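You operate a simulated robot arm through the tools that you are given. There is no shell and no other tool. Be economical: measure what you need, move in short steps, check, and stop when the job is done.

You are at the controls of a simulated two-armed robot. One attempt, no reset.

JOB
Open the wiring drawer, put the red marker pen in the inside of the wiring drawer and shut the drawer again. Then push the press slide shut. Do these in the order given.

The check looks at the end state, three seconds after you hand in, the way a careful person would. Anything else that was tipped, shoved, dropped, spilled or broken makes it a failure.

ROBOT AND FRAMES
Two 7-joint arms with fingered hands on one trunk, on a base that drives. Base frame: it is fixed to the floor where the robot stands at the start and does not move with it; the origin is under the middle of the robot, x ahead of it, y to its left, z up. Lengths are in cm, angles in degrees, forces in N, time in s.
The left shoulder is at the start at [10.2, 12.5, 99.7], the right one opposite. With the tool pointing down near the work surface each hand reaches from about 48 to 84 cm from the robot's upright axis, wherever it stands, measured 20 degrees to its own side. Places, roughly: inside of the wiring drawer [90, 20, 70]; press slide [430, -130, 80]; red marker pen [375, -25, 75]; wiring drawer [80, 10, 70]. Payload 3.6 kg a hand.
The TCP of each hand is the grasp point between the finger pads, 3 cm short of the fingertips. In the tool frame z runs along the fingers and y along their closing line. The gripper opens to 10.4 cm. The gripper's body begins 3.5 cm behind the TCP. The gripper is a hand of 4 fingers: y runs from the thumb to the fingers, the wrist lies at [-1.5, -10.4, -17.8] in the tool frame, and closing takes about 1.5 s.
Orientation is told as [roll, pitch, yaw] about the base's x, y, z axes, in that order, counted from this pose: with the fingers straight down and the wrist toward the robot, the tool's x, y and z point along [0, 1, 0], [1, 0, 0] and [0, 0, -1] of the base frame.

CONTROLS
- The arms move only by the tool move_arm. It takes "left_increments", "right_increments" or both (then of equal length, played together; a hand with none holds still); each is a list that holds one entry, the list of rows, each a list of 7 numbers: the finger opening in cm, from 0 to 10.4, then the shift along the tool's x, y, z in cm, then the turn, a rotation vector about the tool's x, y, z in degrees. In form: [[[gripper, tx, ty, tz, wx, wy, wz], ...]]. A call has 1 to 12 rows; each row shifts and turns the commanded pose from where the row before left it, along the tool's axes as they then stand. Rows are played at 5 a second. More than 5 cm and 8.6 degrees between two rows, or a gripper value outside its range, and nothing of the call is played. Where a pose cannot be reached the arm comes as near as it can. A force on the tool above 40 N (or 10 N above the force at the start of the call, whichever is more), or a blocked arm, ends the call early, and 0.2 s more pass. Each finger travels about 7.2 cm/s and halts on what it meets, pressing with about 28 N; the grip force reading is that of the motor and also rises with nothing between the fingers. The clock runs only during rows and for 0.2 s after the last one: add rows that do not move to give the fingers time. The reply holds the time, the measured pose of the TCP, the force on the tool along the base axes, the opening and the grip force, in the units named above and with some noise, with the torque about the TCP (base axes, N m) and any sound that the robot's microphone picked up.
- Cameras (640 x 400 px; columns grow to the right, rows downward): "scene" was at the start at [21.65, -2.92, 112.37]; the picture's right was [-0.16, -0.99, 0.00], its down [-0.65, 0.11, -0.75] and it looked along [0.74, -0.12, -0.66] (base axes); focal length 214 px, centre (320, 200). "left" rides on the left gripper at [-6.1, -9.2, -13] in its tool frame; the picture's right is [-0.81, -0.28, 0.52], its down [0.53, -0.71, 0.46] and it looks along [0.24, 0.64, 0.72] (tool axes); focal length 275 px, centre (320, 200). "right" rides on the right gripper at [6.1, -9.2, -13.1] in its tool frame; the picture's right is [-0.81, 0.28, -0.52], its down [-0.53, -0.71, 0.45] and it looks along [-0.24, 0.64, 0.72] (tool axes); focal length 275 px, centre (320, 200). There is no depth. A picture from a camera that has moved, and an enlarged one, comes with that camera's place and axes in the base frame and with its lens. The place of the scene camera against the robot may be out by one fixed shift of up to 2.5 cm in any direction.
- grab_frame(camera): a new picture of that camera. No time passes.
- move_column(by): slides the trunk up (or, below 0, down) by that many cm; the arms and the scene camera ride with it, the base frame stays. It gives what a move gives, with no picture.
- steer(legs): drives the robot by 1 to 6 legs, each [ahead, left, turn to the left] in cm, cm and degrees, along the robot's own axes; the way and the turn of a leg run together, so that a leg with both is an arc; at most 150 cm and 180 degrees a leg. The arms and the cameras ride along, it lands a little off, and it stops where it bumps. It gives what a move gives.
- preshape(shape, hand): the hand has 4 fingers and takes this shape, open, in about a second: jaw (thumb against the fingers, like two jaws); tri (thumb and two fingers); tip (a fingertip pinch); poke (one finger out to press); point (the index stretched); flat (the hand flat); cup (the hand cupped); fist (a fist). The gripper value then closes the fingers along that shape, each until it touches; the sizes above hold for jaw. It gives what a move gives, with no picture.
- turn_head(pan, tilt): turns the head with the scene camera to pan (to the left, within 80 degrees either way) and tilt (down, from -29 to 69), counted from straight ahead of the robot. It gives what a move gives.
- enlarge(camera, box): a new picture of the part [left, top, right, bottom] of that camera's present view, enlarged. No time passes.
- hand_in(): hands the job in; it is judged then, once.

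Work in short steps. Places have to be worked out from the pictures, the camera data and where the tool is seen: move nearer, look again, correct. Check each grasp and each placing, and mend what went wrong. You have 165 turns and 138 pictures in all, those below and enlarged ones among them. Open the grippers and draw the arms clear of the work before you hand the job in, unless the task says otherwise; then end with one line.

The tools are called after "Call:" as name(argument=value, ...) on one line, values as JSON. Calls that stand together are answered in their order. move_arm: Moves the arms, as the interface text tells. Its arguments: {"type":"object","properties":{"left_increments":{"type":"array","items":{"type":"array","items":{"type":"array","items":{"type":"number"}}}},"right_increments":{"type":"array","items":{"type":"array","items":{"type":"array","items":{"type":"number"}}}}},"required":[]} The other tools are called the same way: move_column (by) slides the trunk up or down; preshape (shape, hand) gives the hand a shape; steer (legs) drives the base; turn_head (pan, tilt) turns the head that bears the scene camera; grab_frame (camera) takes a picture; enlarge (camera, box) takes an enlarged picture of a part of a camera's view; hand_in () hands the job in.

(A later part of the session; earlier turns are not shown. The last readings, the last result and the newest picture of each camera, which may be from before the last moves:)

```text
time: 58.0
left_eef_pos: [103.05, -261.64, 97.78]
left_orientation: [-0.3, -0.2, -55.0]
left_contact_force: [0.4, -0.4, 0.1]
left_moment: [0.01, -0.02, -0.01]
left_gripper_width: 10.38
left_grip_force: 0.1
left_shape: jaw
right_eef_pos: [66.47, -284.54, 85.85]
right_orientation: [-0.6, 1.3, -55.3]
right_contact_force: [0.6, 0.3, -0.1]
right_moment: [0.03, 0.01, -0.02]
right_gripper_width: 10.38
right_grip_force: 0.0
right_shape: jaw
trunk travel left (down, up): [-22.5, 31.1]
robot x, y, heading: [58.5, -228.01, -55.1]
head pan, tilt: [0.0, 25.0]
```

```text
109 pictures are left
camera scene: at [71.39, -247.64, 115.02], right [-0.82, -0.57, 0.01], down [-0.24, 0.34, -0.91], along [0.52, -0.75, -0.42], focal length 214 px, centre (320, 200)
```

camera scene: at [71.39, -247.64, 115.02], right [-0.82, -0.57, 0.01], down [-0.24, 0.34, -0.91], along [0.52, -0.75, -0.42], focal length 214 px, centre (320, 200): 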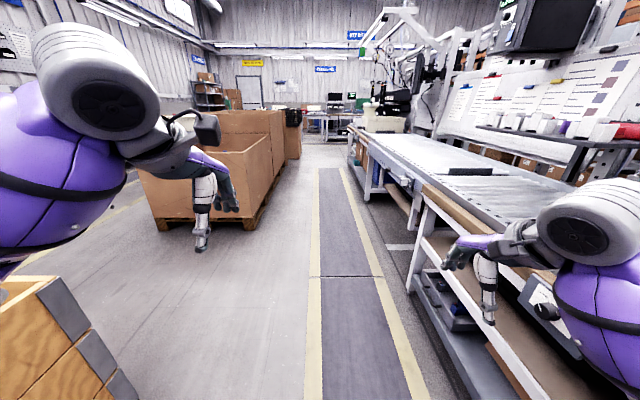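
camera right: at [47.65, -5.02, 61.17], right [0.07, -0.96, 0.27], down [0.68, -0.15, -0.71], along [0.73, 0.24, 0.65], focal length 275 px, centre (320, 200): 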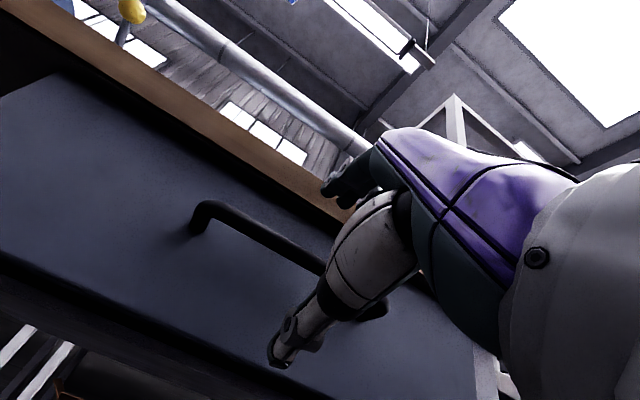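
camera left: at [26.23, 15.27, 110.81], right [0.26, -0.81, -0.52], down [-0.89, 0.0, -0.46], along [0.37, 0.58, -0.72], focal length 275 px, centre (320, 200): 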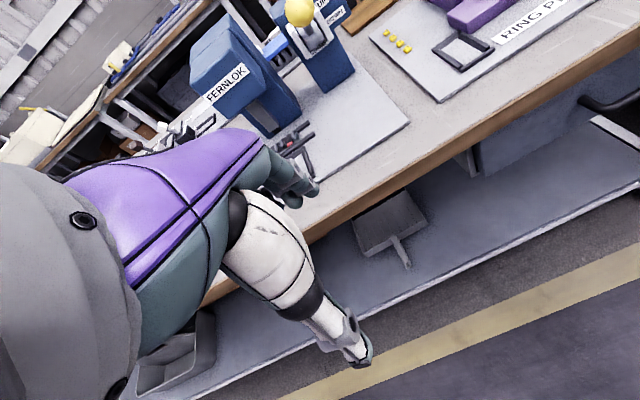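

I bumped something. I check both sides for what touches.

Call:
turn_head(pan=-70, tilt=35)

Call:
grab_frame(camera="scene")

Call:
turn_head(pan=65, tilt=60)

Call:
grab_frame(camera="scene")

Call:
grab_frame(camera="right")

```text
time: 59.5
left_eef_pos: [103.04, -261.71, 97.88]
left_orientation: [-0.3, -0.2, -55.0]
left_contact_force: [-0.6, -0.3, 0.5]
left_moment: [0.0, -0.03, 0.0]
left_gripper_width: 10.38
left_grip_force: 0.1
left_shape: jaw
right_eef_pos: [66.57, -284.61, 85.82]
right_orientation: [-0.7, 1.2, -55.3]
right_contact_force: [-0.3, 0.5, 0.4]
right_moment: [0.01, 0.01, -0.03]
right_gripper_width: 10.36
right_grip_force: 0.1
right_shape: jaw
trunk travel left (down, up): [-22.5, 31.1]
robot x, y, heading: [58.21, -228.17, -54.9]
head pan, tilt: [-70.0, 35.0]
```

```text
108 pictures are left
camera scene: at [61.02, -247.33, 113.46], right [-0.82, 0.57, 0.0], down [0.33, 0.46, -0.82], along [-0.47, -0.68, -0.57], focal length 214 px, centre (320, 200)
```

scene: 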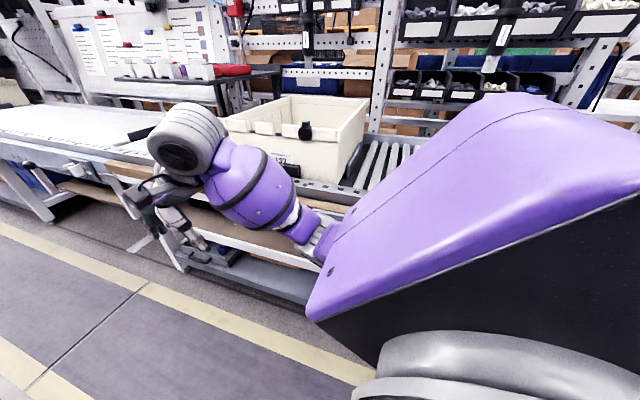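

```text
time: 61.6
left_eef_pos: [103.15, -261.59, 97.77]
left_orientation: [-0.3, -0.2, -55.0]
left_contact_force: [0.2, -0.5, 0.7]
left_moment: [-0.03, 0.02, 0.0]
left_gripper_width: 10.35
left_grip_force: 0.1
left_shape: jaw
right_eef_pos: [66.64, -284.65, 85.85]
right_orientation: [-0.5, 1.3, -55.3]
right_contact_force: [0.1, 0.6, 0.2]
right_moment: [-0.01, 0.04, -0.02]
right_gripper_width: 10.38
right_grip_force: 0.1
right_shape: jaw
trunk travel left (down, up): [-22.5, 31.1]
robot x, y, heading: [58.45, -228.41, -55.2]
head pan, tilt: [65.0, 60.0]
```

```text
107 pictures are left
camera scene: at [72.61, -238.98, 109.95], right [0.17, -0.98, 0.01], down [-0.85, -0.15, -0.5], along [0.49, 0.08, -0.87], focal length 214 px, centre (320, 200)
```

scene: 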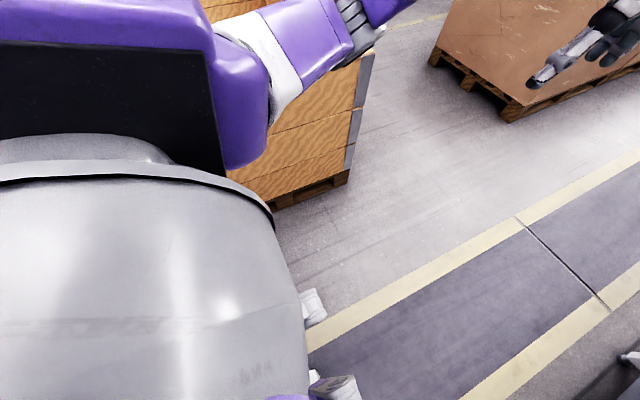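

```text
106 pictures are left
camera right: at [66.77, -273.56, 98.97], right [-0.5, -0.69, 0.52], down [-0.85, 0.29, -0.44], along [0.15, -0.66, -0.74], focal length 275 px, centre (320, 200)
```

right: 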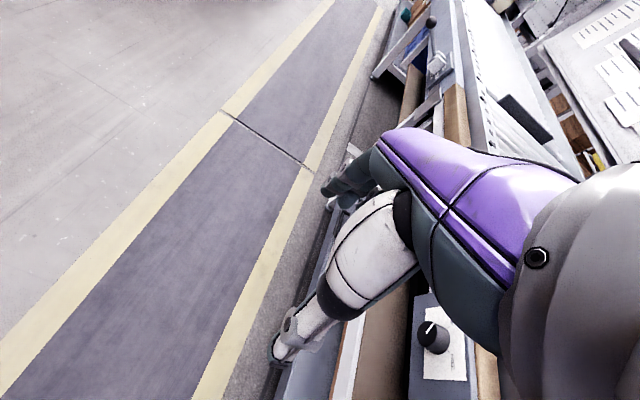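

The right arm seems to have brushed the bench on the right (its pose is disturbed, the left's isn't). I shift left off it, then raise the trunk so the elbows clear things.

Call:
steer(legs=[[0, 8, 0]])

Call:
move_column(by=20)

Call:
turn_head(pan=-70, tilt=35)

Call:
grab_frame(camera="scene")

Call:
turn_head(pan=65, tilt=50)

Call:
grab_frame(camera="scene")

```text
time: 62.7
left_eef_pos: [109.53, -257.71, 97.52]
left_orientation: [0.0, 0.1, -54.9]
left_contact_force: [0.2, 0.2, 0.0]
left_moment: [0.0, 0.02, -0.02]
left_gripper_width: 10.37
left_grip_force: 0.1
left_shape: jaw
right_eef_pos: [72.9, -280.67, 85.46]
right_orientation: [-0.3, 1.5, -55.2]
right_contact_force: [0.3, -0.1, -0.7]
right_moment: [0.02, -0.01, -0.02]
right_gripper_width: 10.41
right_grip_force: 0.0
right_shape: jaw
trunk travel left (down, up): [-22.5, 31.1]
robot x, y, heading: [65.23, -223.6, -54.8]
head pan, tilt: [65.0, 60.0]
```

```text
time: 64.8
left_eef_pos: [109.52, -257.87, 117.49]
left_orientation: [0.1, 0.3, -54.9]
left_contact_force: [1.1, -0.6, -0.3]
left_moment: [-0.01, 0.0, 0.0]
left_gripper_width: 10.37
left_grip_force: 0.2
left_shape: jaw
right_eef_pos: [73.11, -280.52, 105.41]
right_orientation: [-0.3, 1.5, -55.3]
right_contact_force: [-0.4, -0.7, 0.5]
right_moment: [0.0, -0.01, 0.01]
right_gripper_width: 10.39
right_grip_force: 0.1
right_shape: jaw
trunk travel left (down, up): [-42.5, 11.1]
robot x, y, heading: [64.83, -223.44, -55.2]
head pan, tilt: [65.0, 60.0]
```

```text
time: 67.0
left_eef_pos: [109.38, -257.85, 117.5]
left_orientation: [0.0, 0.0, -55.1]
left_contact_force: [0.2, 0.0, 0.0]
left_moment: [0.01, 0.02, 0.02]
left_gripper_width: 10.37
left_grip_force: 0.1
left_shape: jaw
right_eef_pos: [73.07, -280.61, 105.28]
right_orientation: [-0.2, 1.5, -55.3]
right_contact_force: [0.0, 0.7, 0.5]
right_moment: [0.0, 0.0, 0.02]
right_gripper_width: 10.4
right_grip_force: 0.1
right_shape: jaw
trunk travel left (down, up): [-42.5, 11.1]
robot x, y, heading: [64.78, -223.89, -54.8]
head pan, tilt: [-70.0, 35.0]
```

```text
105 pictures are left
camera scene: at [64.45, -239.5, 133.49], right [-0.82, 0.57, 0.0], down [0.33, 0.47, -0.82], along [-0.47, -0.67, -0.57], focal length 214 px, centre (320, 200)
```

scene: 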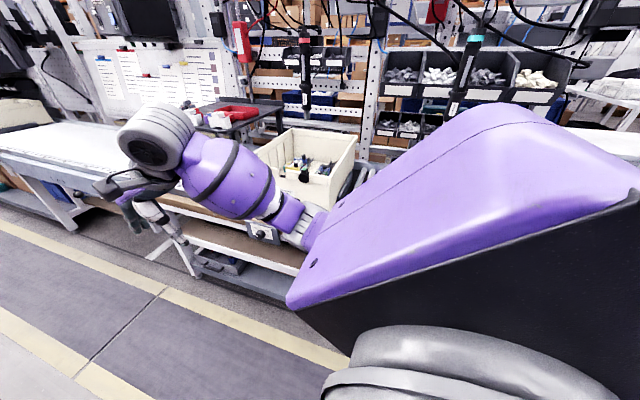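

```text
time: 69.2
left_eef_pos: [109.43, -257.76, 117.51]
left_orientation: [0.0, 0.0, -55.0]
left_contact_force: [0.4, 0.0, 0.0]
left_moment: [-0.01, 0.02, -0.01]
left_gripper_width: 10.39
left_grip_force: 0.1
left_shape: jaw
right_eef_pos: [73.09, -280.65, 105.49]
right_orientation: [-0.2, 1.5, -55.3]
right_contact_force: [0.8, -0.2, 0.4]
right_moment: [-0.04, -0.04, -0.01]
right_gripper_width: 10.39
right_grip_force: 0.1
right_shape: jaw
trunk travel left (down, up): [-42.5, 11.1]
robot x, y, heading: [64.6, -223.72, -55.1]
head pan, tilt: [65.0, 50.0]
```

```text
104 pictures are left
camera scene: at [77.07, -230.94, 131.32], right [0.17, -0.98, 0.0], down [-0.75, -0.13, -0.64], along [0.63, 0.11, -0.77], focal length 214 px, centre (320, 200)
```

scene: 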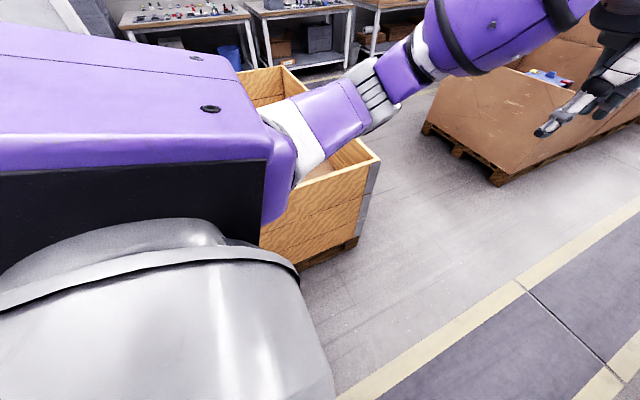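

Nothing looks displaced, and the raised arms now clear bench and crate. The gap's middle is about 137 cm further on; I drive there and turn left.

Call:
steer(legs=[[0, 3, 2], [137, 0, 0], [0, 0, 90]])

Call:
turn_head(pan=0, tilt=25)

Call:
grab_frame(camera="scene")

```text
time: 80.3
left_eef_pos: [181.59, -285.77, 117.51]
left_orientation: [0.0, 0.1, 37.1]
left_contact_force: [-0.5, 0.6, 0.8]
left_moment: [0.05, -0.01, -0.01]
left_gripper_width: 10.4
left_grip_force: 0.2
left_shape: jaw
right_eef_pos: [205.57, -321.31, 105.32]
right_orientation: [-0.2, 1.6, 36.9]
right_contact_force: [-0.5, 0.3, 0.2]
right_moment: [0.01, 0.03, -0.03]
right_gripper_width: 10.38
right_grip_force: 0.0
right_shape: jaw
trunk travel left (down, up): [-42.5, 11.1]
robot x, y, heading: [149.38, -331.54, 37.1]
head pan, tilt: [65.0, 50.0]
```

```text
time: 81.7
left_eef_pos: [181.51, -285.79, 117.66]
left_orientation: [-0.1, 0.1, 37.1]
left_contact_force: [-0.1, 0.4, -0.7]
left_moment: [-0.03, -0.01, 0.01]
left_gripper_width: 10.39
left_grip_force: 0.1
left_shape: jaw
right_eef_pos: [205.64, -321.11, 105.38]
right_orientation: [-0.2, 1.6, 36.9]
right_contact_force: [0.8, -0.4, -0.4]
right_moment: [-0.02, 0.02, 0.02]
right_gripper_width: 10.41
right_grip_force: 0.1
right_shape: jaw
trunk travel left (down, up): [-42.5, 11.1]
robot x, y, heading: [148.9, -331.32, 37.2]
head pan, tilt: [0.0, 25.0]
```

```text
103 pictures are left
camera scene: at [162.78, -322.17, 135.07], right [0.6, -0.8, 0.0], down [-0.34, -0.26, -0.91], along [0.72, 0.55, -0.42], focal length 214 px, centre (320, 200)
```

scene: 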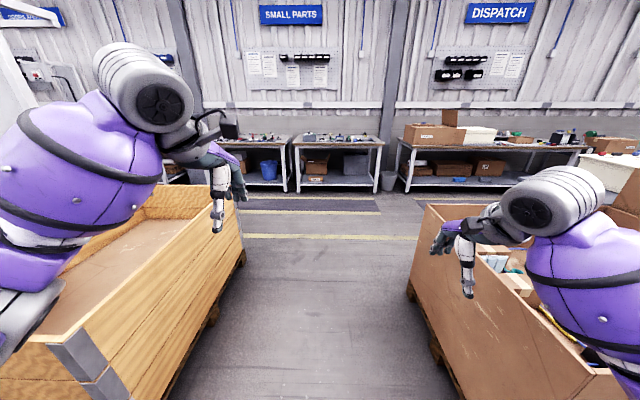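

The gap lies straight ahead; beyond it are the two SMALL PARTS tables (left one likely pen, right one likely press). I drive 150 then 70 cm ahead.

Call:
steer(legs=[[150, 0, 0], [70, 0, 0]])

Call:
turn_head(pan=45, tilt=30)

Call:
grab_frame(camera="scene")

Call:
turn_head(pan=0, tilt=30)

Call:
grab_frame(camera="scene")

```text
time: 92.6
left_eef_pos: [357.01, -151.32, 117.64]
left_orientation: [-0.1, 0.1, 37.4]
left_contact_force: [0.2, -0.6, -0.7]
left_moment: [-0.02, -0.03, 0.01]
left_gripper_width: 10.4
left_grip_force: 0.0
left_shape: jaw
right_eef_pos: [381.4, -186.82, 105.26]
right_orientation: [-0.2, 1.5, 37.2]
right_contact_force: [-0.3, 0.7, -0.6]
right_moment: [0.0, -0.03, -0.02]
right_gripper_width: 10.37
right_grip_force: 0.1
right_shape: jaw
trunk travel left (down, up): [-42.5, 11.1]
robot x, y, heading: [324.82, -197.73, 37.7]
head pan, tilt: [0.0, 25.0]
```

```text
time: 93.7
left_eef_pos: [357.04, -151.34, 117.64]
left_orientation: [0.2, 0.2, 37.5]
left_contact_force: [-0.1, -0.3, 0.9]
left_moment: [0.04, 0.02, 0.01]
left_gripper_width: 10.38
left_grip_force: 0.1
left_shape: jaw
right_eef_pos: [381.37, -186.67, 105.53]
right_orientation: [-0.2, 1.5, 37.2]
right_contact_force: [0.2, -0.7, 0.1]
right_moment: [-0.02, 0.02, -0.02]
right_gripper_width: 10.39
right_grip_force: 0.1
right_shape: jaw
trunk travel left (down, up): [-42.5, 11.1]
robot x, y, heading: [324.43, -197.51, 37.6]
head pan, tilt: [45.0, 30.0]
```

```text
102 pictures are left
camera scene: at [332.43, -184.64, 134.27], right [0.99, -0.13, 0.0], down [-0.07, -0.5, -0.87], along [0.11, 0.86, -0.5], focal length 214 px, centre (320, 200)
```

scene: 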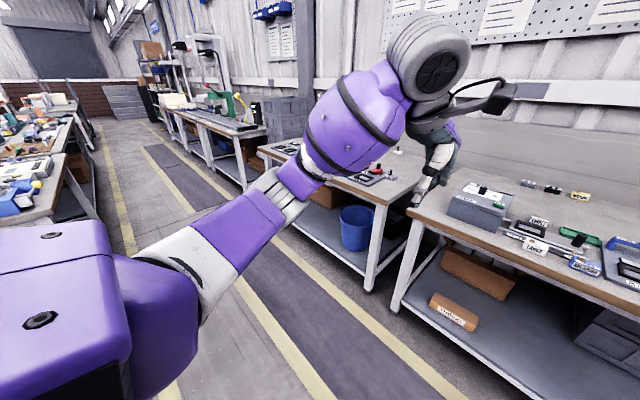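

```text
time: 94.8
left_eef_pos: [357.05, -151.36, 117.59]
left_orientation: [0.1, 0.0, 37.6]
left_contact_force: [0.0, 0.8, 0.2]
left_moment: [0.0, 0.0, 0.0]
left_gripper_width: 10.38
left_grip_force: 0.0
left_shape: jaw
right_eef_pos: [381.42, -186.83, 105.35]
right_orientation: [-0.2, 1.4, 37.2]
right_contact_force: [-1.2, -0.4, 0.6]
right_moment: [0.01, 0.01, 0.0]
right_gripper_width: 10.36
right_grip_force: 0.0
right_shape: jaw
trunk travel left (down, up): [-42.5, 11.1]
robot x, y, heading: [324.98, -197.2, 37.7]
head pan, tilt: [0.0, 30.0]
```

```text
101 pictures are left
camera scene: at [338.41, -188.09, 134.27], right [0.61, -0.79, 0.0], down [-0.4, -0.3, -0.87], along [0.69, 0.53, -0.5], focal length 214 px, centre (320, 200)
```

scene: 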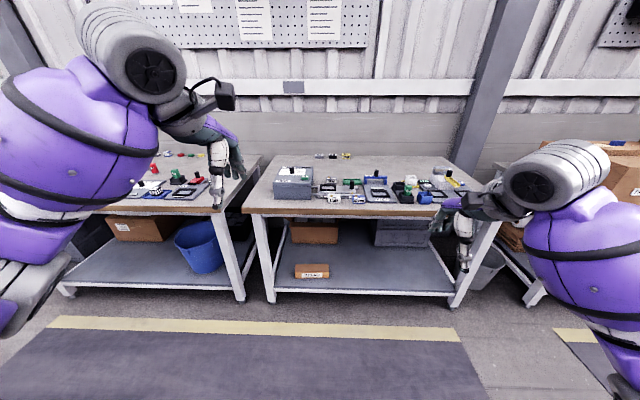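

The left table (items on it) spans about e≈200–310 along the row. I sidestep left ~95 cm to stand in front of it and look.

Call:
steer(legs=[[0, 95, 0]])

Call:
turn_head(pan=0, tilt=35)

Call:
grab_frame(camera="scene")

Call:
enlarge(camera="scene", box=[200, 100, 480, 275])

```text
time: 99.8
left_eef_pos: [301.28, -76.59, 117.6]
left_orientation: [0.0, 0.1, 36.5]
left_contact_force: [-0.4, -0.2, -0.4]
left_moment: [-0.03, -0.02, -0.01]
left_gripper_width: 10.38
left_grip_force: 0.0
left_shape: jaw
right_eef_pos: [324.8, -112.37, 105.39]
right_orientation: [-0.2, 1.5, 36.0]
right_contact_force: [0.5, -0.5, -0.1]
right_moment: [0.0, -0.03, 0.02]
right_gripper_width: 10.41
right_grip_force: 0.0
right_shape: jaw
trunk travel left (down, up): [-42.5, 11.1]
robot x, y, heading: [267.67, -121.97, 36.5]
head pan, tilt: [0.0, 30.0]
```

```text
time: 100.4
left_eef_pos: [301.21, -76.6, 117.67]
left_orientation: [0.1, 0.1, 36.4]
left_contact_force: [0.7, -0.3, 0.6]
left_moment: [0.02, 0.0, 0.03]
left_gripper_width: 10.4
left_grip_force: 0.1
left_shape: jaw
right_eef_pos: [324.8, -112.55, 105.42]
right_orientation: [-0.2, 1.5, 36.0]
right_contact_force: [0.6, -0.8, 0.3]
right_moment: [0.0, 0.0, 0.0]
right_gripper_width: 10.38
right_grip_force: 0.1
right_shape: jaw
trunk travel left (down, up): [-42.5, 11.1]
robot x, y, heading: [268.33, -121.68, 36.6]
head pan, tilt: [0.0, 35.0]
```

```text
100 pictures are left
camera scene: at [281.66, -113.08, 133.49], right [0.59, -0.81, 0.0], down [-0.46, -0.34, -0.82], along [0.66, 0.49, -0.57], focal length 214 px, centre (320, 200)
```

scene: 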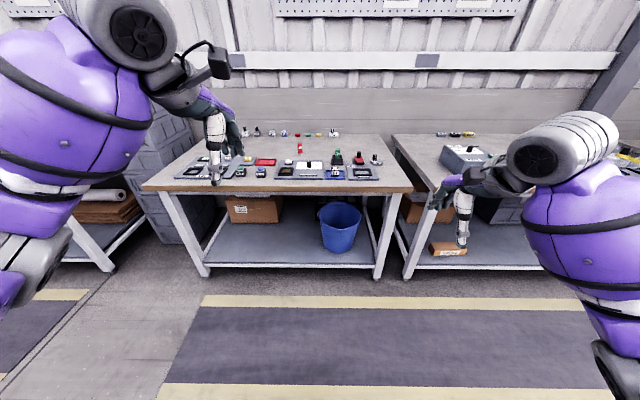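

```text
2.29 times, centred on (340, 188) of scene
camera zoom: at [281.66, -113.08, 133.49], right [0.59, -0.81, 0.0], down [-0.46, -0.34, -0.82], along [0.66, 0.49, -0.57], focal length 490 px, centre (274, 229)
```

zoom: 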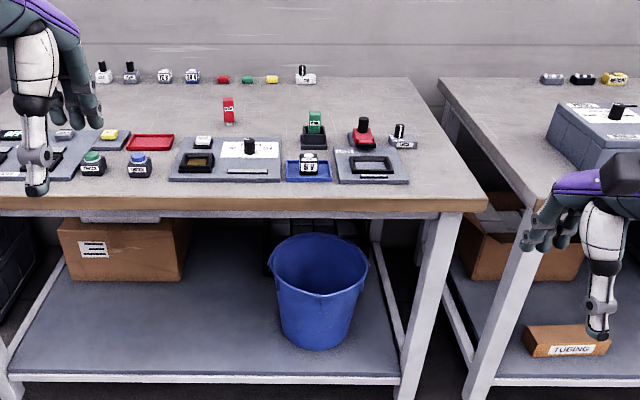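

A red upright item stands near [380, -23], matching the pen's rough place. I drive 42 cm nearer, shifting right a little, to take it with the left hand.

Call:
steer(legs=[[42, -12, 0]])

Call:
turn_head(pan=15, tilt=40)

Call:
grab_frame(camera="scene")

Call:
grab_frame(camera="left")

```text
time: 103.1
left_eef_pos: [342.59, -61.44, 117.59]
left_orientation: [0.0, 0.1, 36.3]
left_contact_force: [-0.3, 0.4, 0.5]
left_moment: [-0.02, 0.0, 0.01]
left_gripper_width: 10.36
left_grip_force: 0.1
left_shape: jaw
right_eef_pos: [366.12, -97.52, 105.46]
right_orientation: [-0.1, 1.5, 35.9]
right_contact_force: [-0.1, -0.3, -0.6]
right_moment: [-0.01, 0.04, -0.02]
right_gripper_width: 10.39
right_grip_force: 0.0
right_shape: jaw
trunk travel left (down, up): [-42.5, 11.1]
robot x, y, heading: [309.3, -106.73, 36.3]
head pan, tilt: [0.0, 35.0]
```

```text
time: 103.9
left_eef_pos: [342.53, -61.5, 117.54]
left_orientation: [0.2, 0.1, 36.2]
left_contact_force: [-0.6, -1.7, -0.3]
left_moment: [0.0, -0.02, -0.01]
left_gripper_width: 10.37
left_grip_force: 0.0
left_shape: jaw
right_eef_pos: [366.16, -97.51, 105.4]
right_orientation: [-0.1, 1.5, 35.8]
right_contact_force: [0.3, 0.2, -0.1]
right_moment: [0.04, 0.03, 0.0]
right_gripper_width: 10.38
right_grip_force: 0.1
right_shape: jaw
trunk travel left (down, up): [-42.5, 11.1]
robot x, y, heading: [308.99, -106.95, 36.4]
head pan, tilt: [15.0, 40.0]
```

```text
98 pictures are left
camera scene: at [321.18, -96.54, 132.74], right [0.78, -0.63, 0.0], down [-0.4, -0.5, -0.77], along [0.48, 0.6, -0.64], focal length 214 px, centre (320, 200)
```

scene: 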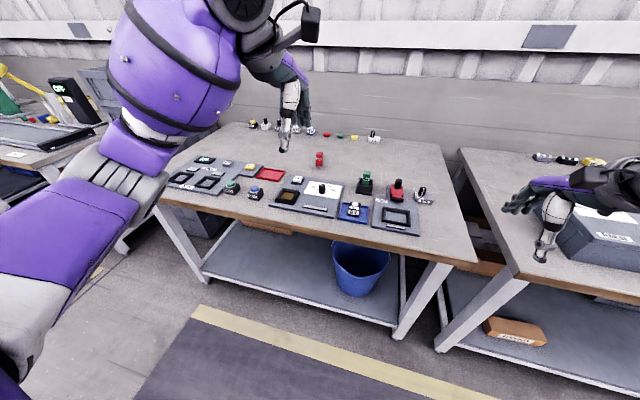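

```text
97 pictures are left
camera left: at [338.85, -71.88, 130.74], right [0.26, -0.82, -0.52], down [-0.89, 0.01, -0.45], along [0.37, 0.58, -0.73], focal length 275 px, centre (320, 200)
```

left: 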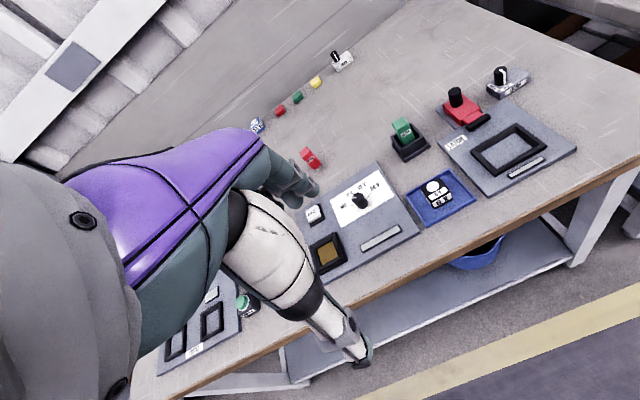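

Call:
enlarge(camera="left", box=[240, 40, 560, 240])

Call:
enlarge(camera="scene", box=[160, 100, 320, 200])

Call:
enlarge(camera="scene", box=[290, 110, 450, 240])

```text
2.00 times, centred on (400, 140) of left
camera zoom: at [338.85, -71.88, 130.74], right [0.26, -0.82, -0.52], down [-0.89, 0.01, -0.45], along [0.37, 0.58, -0.73], focal length 551 px, centre (160, 320)
```

zoom: 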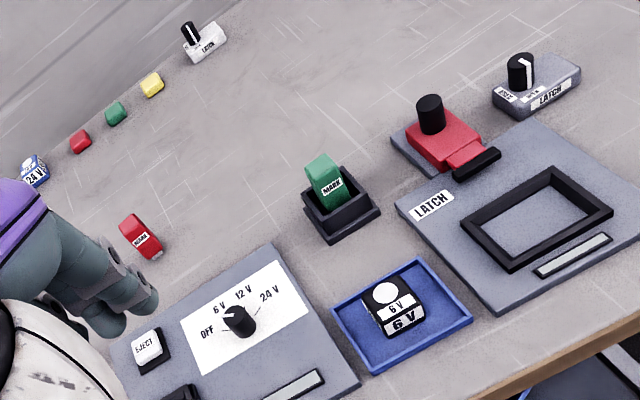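

```text
4.00 times, centred on (240, 150) of scene
camera zoom: at [321.18, -96.54, 132.74], right [0.78, -0.63, 0.0], down [-0.4, -0.5, -0.77], along [0.48, 0.6, -0.64], focal length 858 px, centre (640, 400)
```

zoom: 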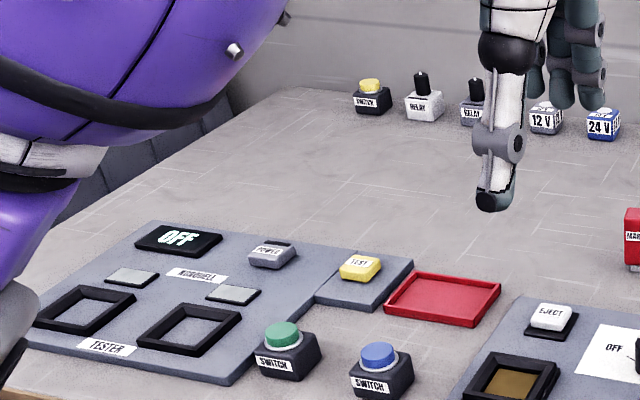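

```text
3.08 times, centred on (370, 175) of scene
camera zoom: at [321.18, -96.54, 132.74], right [0.78, -0.63, 0.0], down [-0.4, -0.5, -0.77], along [0.48, 0.6, -0.64], focal length 660 px, centre (166, 277)
```

zoom: 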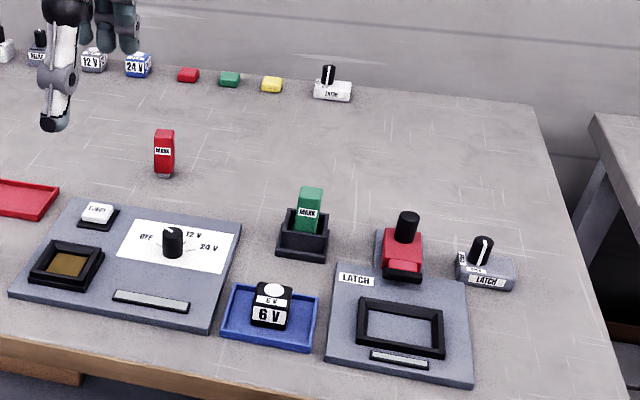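

The red "MARK" piece stands free on the table at about [376, -26.5], base z≈78.7, top≈87. It is ~105 cm from me, so I drive ahead 26 cm (table front is ~64 cm away).

Call:
steer(legs=[[26, 0, 0.5]])

Call:
move_column(by=-8)

Call:
grab_frame(camera="left")

Call:
grab_frame(camera="scene")

```text
time: 105.8
left_eef_pos: [363.7, -45.48, 117.54]
left_orientation: [0.2, 0.1, 36.4]
left_contact_force: [0.8, -0.4, 0.5]
left_moment: [0.0, 0.02, 0.01]
left_gripper_width: 10.38
left_grip_force: 0.0
left_shape: jaw
right_eef_pos: [387.48, -81.28, 105.43]
right_orientation: [-0.2, 1.6, 36.2]
right_contact_force: [-0.3, 1.1, -0.4]
right_moment: [-0.03, -0.01, 0.01]
right_gripper_width: 10.41
right_grip_force: 0.1
right_shape: jaw
trunk travel left (down, up): [-42.5, 11.1]
robot x, y, heading: [330.33, -91.12, 36.5]
head pan, tilt: [15.0, 40.0]
```

```text
time: 106.9
left_eef_pos: [363.76, -45.52, 109.69]
left_orientation: [0.1, 0.1, 36.6]
left_contact_force: [-0.1, 0.1, 0.5]
left_moment: [0.0, 0.0, -0.02]
left_gripper_width: 10.38
left_grip_force: 0.0
left_shape: jaw
right_eef_pos: [387.48, -81.46, 97.46]
right_orientation: [-0.3, 1.6, 36.3]
right_contact_force: [-0.1, -0.2, 0.2]
right_moment: [-0.01, -0.04, 0.0]
right_gripper_width: 10.4
right_grip_force: 0.1
right_shape: jaw
trunk travel left (down, up): [-34.5, 19.1]
robot x, y, heading: [330.1, -91.0, 36.5]
head pan, tilt: [15.0, 40.0]
```

```text
93 pictures are left
camera left: at [359.96, -55.99, 122.76], right [0.26, -0.81, -0.52], down [-0.89, 0.0, -0.45], along [0.37, 0.58, -0.72], focal length 275 px, centre (320, 200)
```

left: 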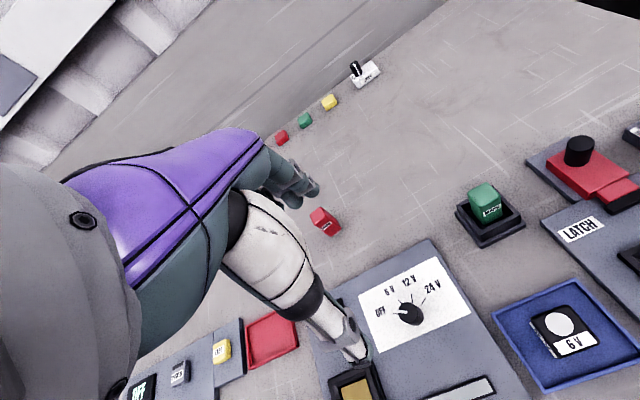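

```text
92 pictures are left
camera scene: at [344.19, -79.43, 124.45], right [0.78, -0.62, 0.0], down [-0.4, -0.5, -0.77], along [0.48, 0.6, -0.64], focal length 214 px, centre (320, 200)
```

scene: 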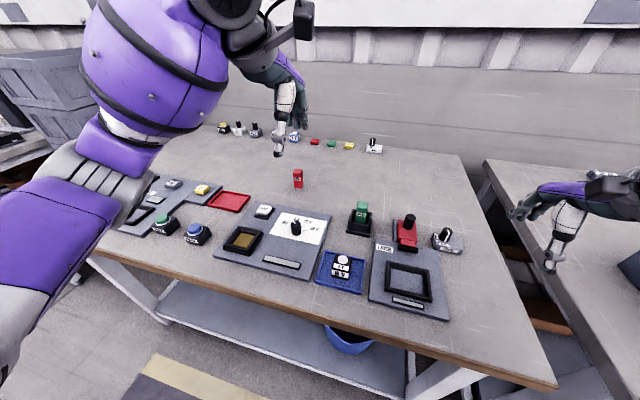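

Pen axis refined to about [375.5, -25.8]. I bring the left hand above it at z≈98, then look again.

Call:
move_arm(left_increments=[[[10.4, 1.8, 4.2, 1, 0, 0, 0], [10.4, 1.8, 4.2, 2, 0, 0, 0], [10.4, 1.8, 4.2, 2, 0, 0, 0], [10.4, 1.8, 4.2, 3, 0, 0, 0], [10.4, 1.7, 4.2, 3, 0, 0, 0], [10.4, 0, 0, 0, 0, 0, 0]]])

Call:
grab_frame(camera="left")

Call:
enlarge(camera="scene", box=[220, 100, 380, 200])

```text
refused: row 4 steps farther than a row can; nothing moved
```

```text
91 pictures are left
camera left: at [359.96, -55.99, 122.76], right [0.26, -0.81, -0.52], down [-0.89, 0.0, -0.45], along [0.37, 0.58, -0.72], focal length 275 px, centre (320, 200)
```

left: 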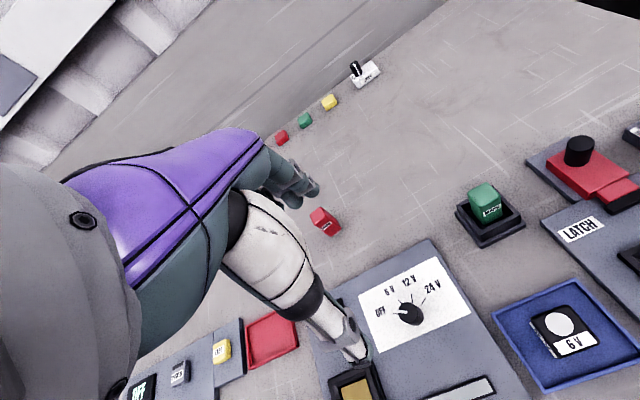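

```text
4.00 times, centred on (300, 150) of scene
camera zoom: at [344.19, -79.43, 124.45], right [0.78, -0.62, 0.0], down [-0.4, -0.5, -0.77], along [0.48, 0.6, -0.64], focal length 858 px, centre (400, 400)
```

zoom: 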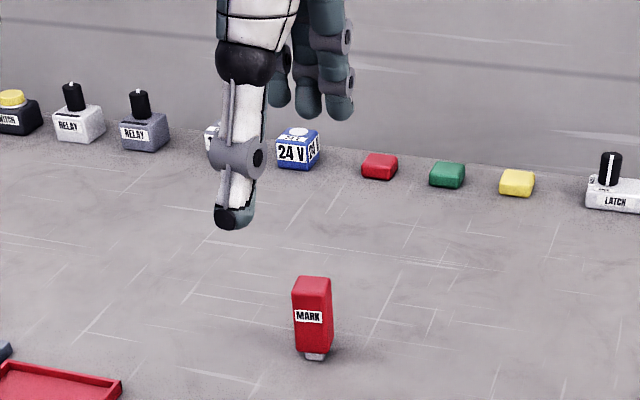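

A row was over the step limit; the same move again with smaller rows.

Call:
move_arm(left_increments=[[[10.4, 1.3, 3, 1.5, 0, 0, 0], [10.4, 1.3, 3, 1.5, 0, 0, 0], [10.4, 1.3, 3, 1.5, 0, 0, 0], [10.4, 1.3, 3, 1.5, 0, 0, 0], [10.4, 1.3, 3, 1.5, 0, 0, 0], [10.4, 1.3, 3, 1.5, 0, 0, 0], [10.4, 1.1, 3, 1.5, 0, 0, 0], [10.4, 0, 0, 0, 0, 0, 0]]])

Call:
grab_frame(camera="left")

Call:
enlarge(camera="scene", box=[220, 100, 380, 200])

```text
time: 108.7
left_eef_pos: [375.07, -25.8, 99.13]
left_orientation: [0.1, 0.1, 36.4]
left_contact_force: [-0.7, -0.5, 0.2]
left_moment: [-0.02, 0.0, 0.0]
left_gripper_width: 10.37
left_grip_force: 0.1
left_shape: jaw
right_eef_pos: [387.33, -81.34, 97.37]
right_orientation: [-0.2, 1.6, 36.2]
right_contact_force: [0.1, 0.3, 0.5]
right_moment: [-0.01, 0.0, -0.01]
right_gripper_width: 10.37
right_grip_force: 0.1
right_shape: jaw
trunk travel left (down, up): [-34.5, 19.1]
robot x, y, heading: [330.72, -91.08, 36.8]
head pan, tilt: [15.0, 40.0]
```

```text
89 pictures are left
camera left: at [371.41, -36.2, 112.31], right [0.26, -0.81, -0.52], down [-0.89, 0.0, -0.45], along [0.37, 0.58, -0.72], focal length 275 px, centre (320, 200)
```

left: 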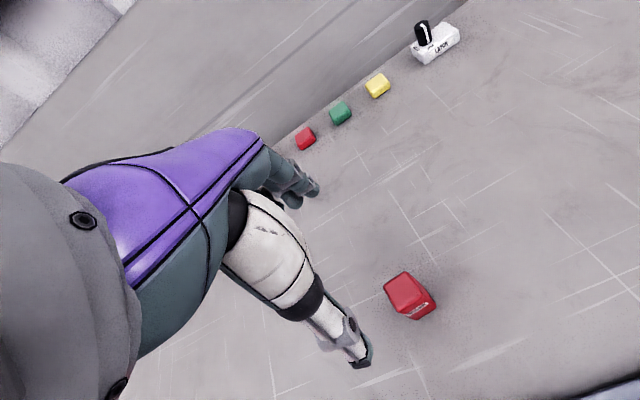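

```text
4.00 times, centred on (300, 150) of scene
camera zoom: at [344.18, -79.43, 124.46], right [0.78, -0.62, 0.0], down [-0.4, -0.5, -0.77], along [0.48, 0.6, -0.64], focal length 858 px, centre (400, 400)
```

zoom: 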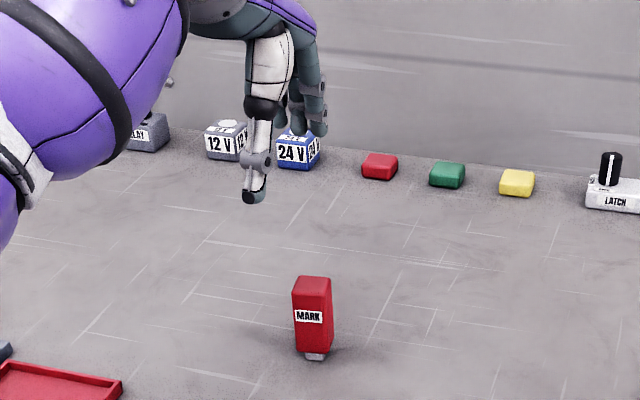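

The pen appears about 2 cm to the right of under the hand. I correct and go down to z≈92, then check again.

Call:
move_arm(left_increments=[[[10.4, -2, -0.6, 0, 0, 0, 0], [10.4, 0, 0, 3.5, 0, 0, 0], [10.4, 0, 0, 3, 0, 0, 0], [10.4, 0, 0, 0, 0, 0, 0]]])

Call:
grab_frame(camera="left")

Call:
enlarge(camera="scene", box=[220, 100, 380, 200])

```text
time: 109.7
left_eef_pos: [375.74, -27.78, 92.64]
left_orientation: [0.0, 0.1, 36.6]
left_contact_force: [0.0, 0.6, -0.5]
left_moment: [-0.01, -0.04, 0.04]
left_gripper_width: 10.38
left_grip_force: 0.0
left_shape: jaw
right_eef_pos: [387.34, -81.46, 97.37]
right_orientation: [-0.3, 1.5, 36.3]
right_contact_force: [-0.5, -0.2, 1.4]
right_moment: [0.02, -0.01, 0.01]
right_gripper_width: 10.37
right_grip_force: 0.1
right_shape: jaw
trunk travel left (down, up): [-34.5, 19.1]
robot x, y, heading: [330.9, -91.0, 36.4]
head pan, tilt: [15.0, 40.0]
```

```text
87 pictures are left
camera left: at [372.13, -38.16, 105.76], right [0.26, -0.82, -0.52], down [-0.89, 0.0, -0.45], along [0.37, 0.58, -0.73], focal length 275 px, centre (320, 200)
```

left: 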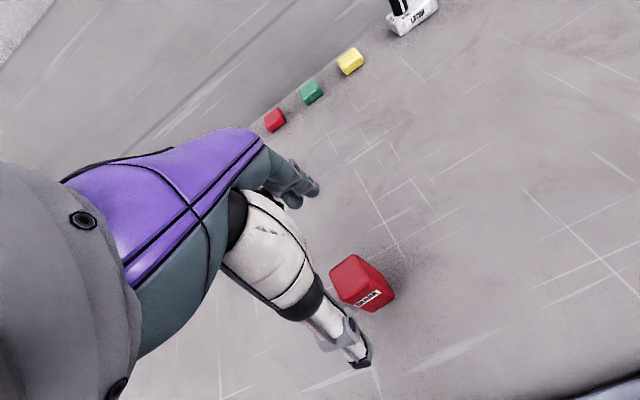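

```text
4.00 times, centred on (300, 150) of scene
camera zoom: at [344.2, -79.42, 124.45], right [0.78, -0.62, 0.0], down [-0.4, -0.5, -0.77], along [0.48, 0.6, -0.64], focal length 858 px, centre (400, 400)
```

zoom: 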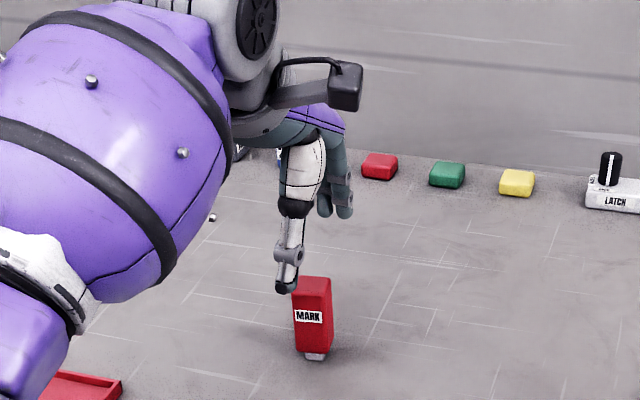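

Hand is now centred over the pen and its faces line up with the closing line. I descend to z≈84.3 and close.

Call:
move_arm(left_increments=[[[10.4, 0, 0, 2.8, 0, 0, 0], [10.4, 0, 0, 2.8, 0, 0, 0], [10.4, 0, 0, 2.7, 0, 0, 0], [10.4, 0, 0, 0, 0, 0, 0]]])

Call:
grab_frame(camera="left")

Call:
enlarge(camera="scene", box=[220, 100, 380, 200])

```text
time: 110.7
left_eef_pos: [375.83, -27.8, 84.29]
left_orientation: [0.1, 0.1, 36.6]
left_contact_force: [0.4, 0.2, -0.1]
left_moment: [0.01, 0.02, -0.03]
left_gripper_width: 10.37
left_grip_force: 0.1
left_shape: jaw
right_eef_pos: [387.34, -81.29, 97.34]
right_orientation: [-0.2, 1.6, 36.3]
right_contact_force: [0.4, -0.3, -0.3]
right_moment: [-0.02, -0.03, -0.01]
right_gripper_width: 10.39
right_grip_force: 0.0
right_shape: jaw
trunk travel left (down, up): [-34.5, 19.1]
robot x, y, heading: [330.31, -90.95, 36.7]
head pan, tilt: [15.0, 40.0]
```

```text
85 pictures are left
camera left: at [372.12, -38.19, 97.41], right [0.26, -0.81, -0.52], down [-0.89, 0.0, -0.45], along [0.37, 0.58, -0.73], focal length 275 px, centre (320, 200)
```

left: 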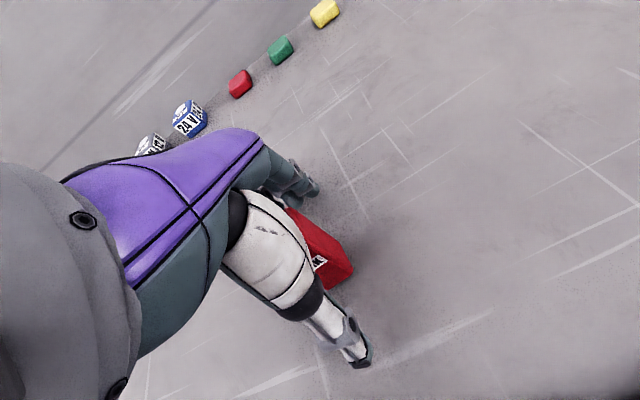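

```text
4.00 times, centred on (300, 150) of scene
camera zoom: at [344.2, -79.43, 124.45], right [0.78, -0.62, 0.0], down [-0.4, -0.5, -0.77], along [0.48, 0.6, -0.64], focal length 858 px, centre (400, 400)
```

zoom: 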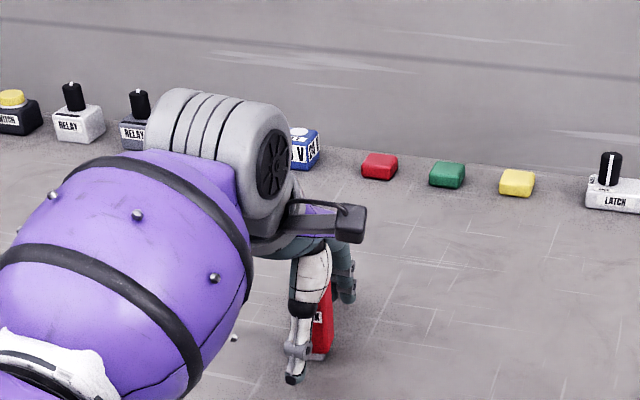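

Pen is between thumb and fingers. I close.

Call:
move_arm(left_increments=[[[6, 0, 0, 0, 0, 0, 0], [3, 0, 0, 0, 0, 0, 0], [0, 0, 0, 0, 0, 0, 0], [0, 0, 0, 0, 0, 0, 0], [0, 0, 0, 0, 0, 0, 0], [0, 0, 0, 0, 0, 0, 0], [0, 0, 0, 0, 0, 0, 0], [0, 0, 0, 0, 0, 0, 0]]])

Call:
grab_frame(camera="left")

Call:
enlarge(camera="scene", box=[220, 100, 380, 200])

```text
time: 112.5
left_eef_pos: [375.77, -27.76, 84.3]
left_orientation: [0.1, 0.1, 36.5]
left_contact_force: [0.1, -0.5, 1.0]
left_moment: [-0.01, -0.03, -0.04]
left_gripper_width: 2.34
left_grip_force: 27.9
left_shape: jaw
right_eef_pos: [387.48, -81.34, 97.36]
right_orientation: [-0.1, 1.5, 36.3]
right_contact_force: [1.0, 0.4, -0.6]
right_moment: [-0.03, 0.03, 0.0]
right_gripper_width: 10.41
right_grip_force: 0.0
right_shape: jaw
trunk travel left (down, up): [-34.5, 19.1]
robot x, y, heading: [330.63, -91.11, 36.8]
head pan, tilt: [15.0, 40.0]
```

```text
83 pictures are left
camera left: at [372.13, -38.18, 97.43], right [0.26, -0.81, -0.52], down [-0.89, 0.0, -0.45], along [0.37, 0.58, -0.73], focal length 275 px, centre (320, 200)
```

left: 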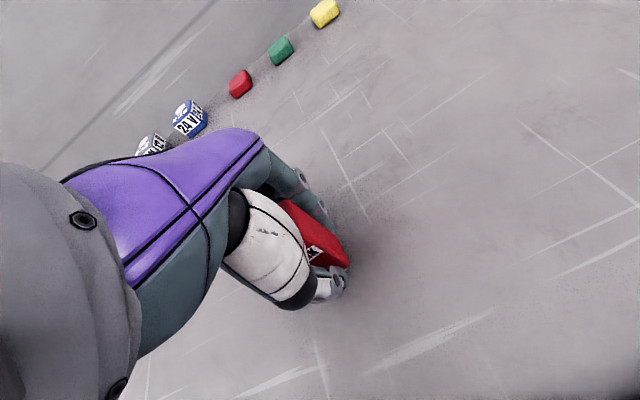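

```text
4.00 times, centred on (300, 150) of scene
camera zoom: at [344.21, -79.42, 124.45], right [0.78, -0.62, 0.0], down [-0.4, -0.5, -0.77], along [0.48, 0.6, -0.64], focal length 858 px, centre (400, 400)
```

zoom: 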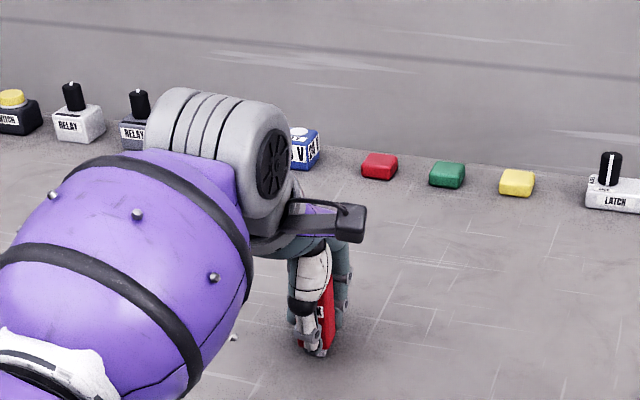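

Gripped at 2.3 cm with pen held. I lift it 10 cm and check.

Call:
move_arm(left_increments=[[[0, 0, 0, -1.5, 0, 0, 0], [0, 0, 0, -2.5, 0, 0, 0], [0, 0, 0, -3, 0, 0, 0], [0, 0, 0, -3, 0, 0, 0], [0, 0, 0, 0, 0, 0, 0]]])

Call:
grab_frame(camera="left")

Call:
enlarge(camera="scene", box=[220, 100, 380, 200])

```text
time: 113.7
left_eef_pos: [375.64, -27.89, 94.14]
left_orientation: [0.0, 0.0, 36.5]
left_contact_force: [0.2, 0.6, -0.6]
left_moment: [0.02, 0.03, 0.0]
left_gripper_width: 2.31
left_grip_force: 28.0
left_shape: jaw
right_eef_pos: [387.45, -81.44, 97.39]
right_orientation: [-0.2, 1.5, 36.2]
right_contact_force: [-0.1, -0.9, 0.6]
right_moment: [0.01, -0.02, -0.01]
right_gripper_width: 10.4
right_grip_force: 0.0
right_shape: jaw
trunk travel left (down, up): [-34.5, 19.1]
robot x, y, heading: [330.11, -91.07, 36.5]
head pan, tilt: [15.0, 40.0]
```

```text
81 pictures are left
camera left: at [371.97, -38.23, 107.33], right [0.26, -0.82, -0.52], down [-0.89, 0.0, -0.45], along [0.37, 0.58, -0.73], focal length 275 px, centre (320, 200)
```

left: 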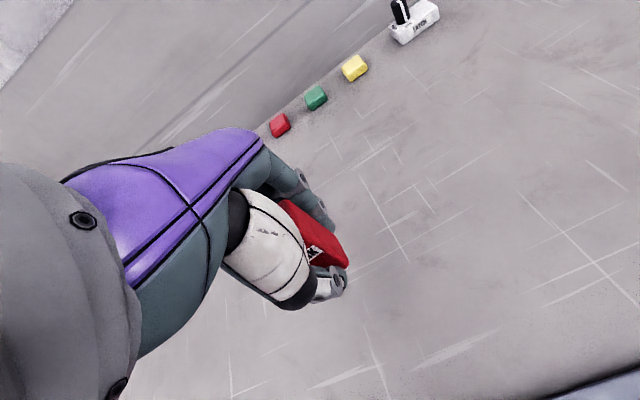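

```text
4.00 times, centred on (300, 150) of scene
camera zoom: at [344.21, -79.4, 124.45], right [0.78, -0.62, 0.0], down [-0.4, -0.5, -0.77], along [0.48, 0.6, -0.64], focal length 858 px, centre (400, 400)
```

zoom: 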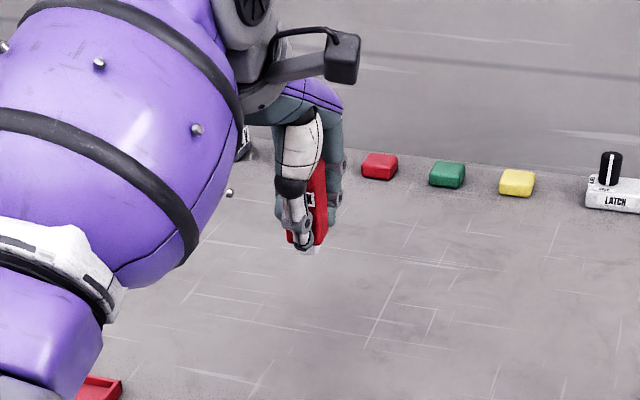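

The pen is firmly in hand. I retract the left arm to its travel pose, raise the trunk, and back away from the table.

Call:
move_arm(left_increments=[[[0, 0, 0, -3, 0, 0, 0], [0, -1, -3, -2, 0, 0, 0], [0, -1, -3, -2, 0, 0, 0], [0, -1, -3, -2, 0, 0, 0], [0, -1, -3, -2, 0, 0, 0], [0, -1, -3, -2, 0, 0, 0], [0, -1, -3, -1.5, 0, 0, 0], [0, -0.9, -2.4, -1, 0, 0, 0], [0, 0, 0, 0, 0, 0, 0]]])

Call:
move_column(by=8)

Call:
steer(legs=[[-68, 0, 0.4], [0, -80, 0]])

Call:
turn_head(pan=0, tilt=30)

Call:
grab_frame(camera="scene")

Call:
grab_frame(camera="left")

```text
time: 115.7
left_eef_pos: [363.6, -45.36, 110.0]
left_orientation: [0.2, 0.0, 36.6]
left_contact_force: [0.6, 0.4, -1.5]
left_moment: [0.0, 0.0, 0.0]
left_gripper_width: 2.29
left_grip_force: 28.0
left_shape: jaw
right_eef_pos: [387.54, -81.45, 97.33]
right_orientation: [-0.2, 1.5, 36.3]
right_contact_force: [-0.6, 0.1, 0.1]
right_moment: [0.03, 0.03, -0.02]
right_gripper_width: 10.42
right_grip_force: 0.1
right_shape: jaw
trunk travel left (down, up): [-34.5, 19.1]
robot x, y, heading: [330.5, -91.08, 36.6]
head pan, tilt: [15.0, 40.0]
```

```text
time: 116.9
left_eef_pos: [363.63, -45.58, 117.75]
left_orientation: [0.1, 0.2, 36.6]
left_contact_force: [-0.1, 0.4, -0.1]
left_moment: [0.04, -0.04, 0.05]
left_gripper_width: 2.3
left_grip_force: 28.5
left_shape: jaw
right_eef_pos: [387.48, -81.47, 105.38]
right_orientation: [-0.2, 1.5, 36.2]
right_contact_force: [-0.2, -0.9, -0.5]
right_moment: [0.02, 0.0, 0.0]
right_gripper_width: 10.39
right_grip_force: 0.1
right_shape: jaw
trunk travel left (down, up): [-42.5, 11.1]
robot x, y, heading: [330.41, -90.81, 36.6]
head pan, tilt: [15.0, 40.0]
```

```text
time: 124.5
left_eef_pos: [356.39, -148.65, 117.78]
left_orientation: [0.1, 0.1, 37.2]
left_contact_force: [0.8, 0.2, -1.7]
left_moment: [0.03, 0.02, 0.0]
left_gripper_width: 2.32
left_grip_force: 28.3
left_shape: jaw
right_eef_pos: [380.54, -184.18, 105.41]
right_orientation: [-0.3, 1.5, 36.9]
right_contact_force: [1.0, 0.7, 0.3]
right_moment: [-0.01, 0.01, -0.02]
right_gripper_width: 10.36
right_grip_force: 0.0
right_shape: jaw
trunk travel left (down, up): [-42.5, 11.1]
robot x, y, heading: [324.09, -194.25, 37.5]
head pan, tilt: [15.0, 40.0]
```

```text
time: 125.2
left_eef_pos: [356.29, -148.74, 117.87]
left_orientation: [0.1, 0.1, 37.2]
left_contact_force: [0.6, 0.4, -0.6]
left_moment: [0.0, -0.02, 0.02]
left_gripper_width: 2.28
left_grip_force: 27.7
left_shape: jaw
right_eef_pos: [380.6, -184.26, 105.5]
right_orientation: [-0.2, 1.5, 36.9]
right_contact_force: [-0.5, 0.2, 0.2]
right_moment: [0.0, -0.05, -0.02]
right_gripper_width: 10.39
right_grip_force: 0.0
right_shape: jaw
trunk travel left (down, up): [-42.5, 11.1]
robot x, y, heading: [323.89, -194.58, 37.4]
head pan, tilt: [0.0, 30.0]
```

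```text
79 pictures are left
camera scene: at [337.58, -185.3, 134.27], right [0.61, -0.8, 0.0], down [-0.4, -0.3, -0.87], along [0.69, 0.52, -0.5], focal length 214 px, centre (320, 200)
```

scene: 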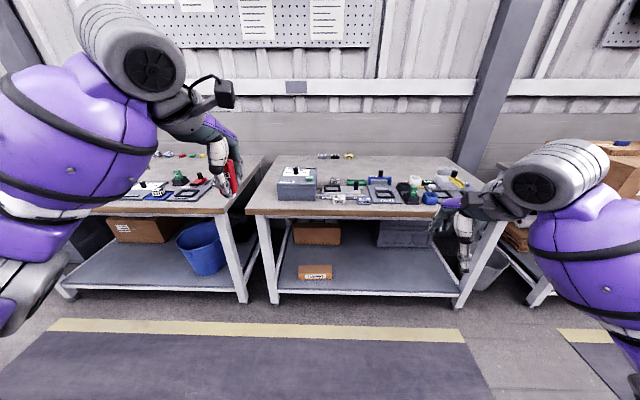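

```text
78 pictures are left
camera left: at [352.83, -159.09, 130.94], right [0.27, -0.81, -0.52], down [-0.89, -0.01, -0.45], along [0.36, 0.58, -0.73], focal length 275 px, centre (320, 200)
```

left: 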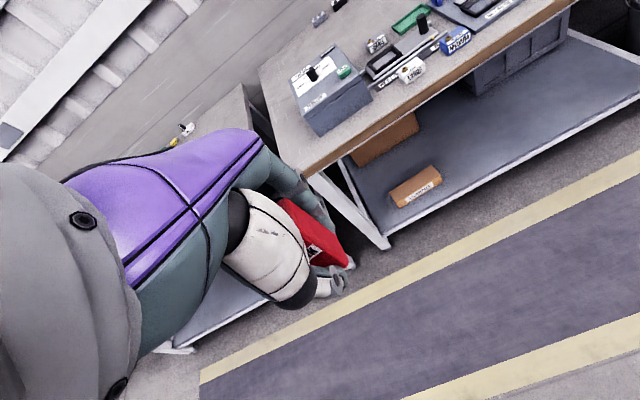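

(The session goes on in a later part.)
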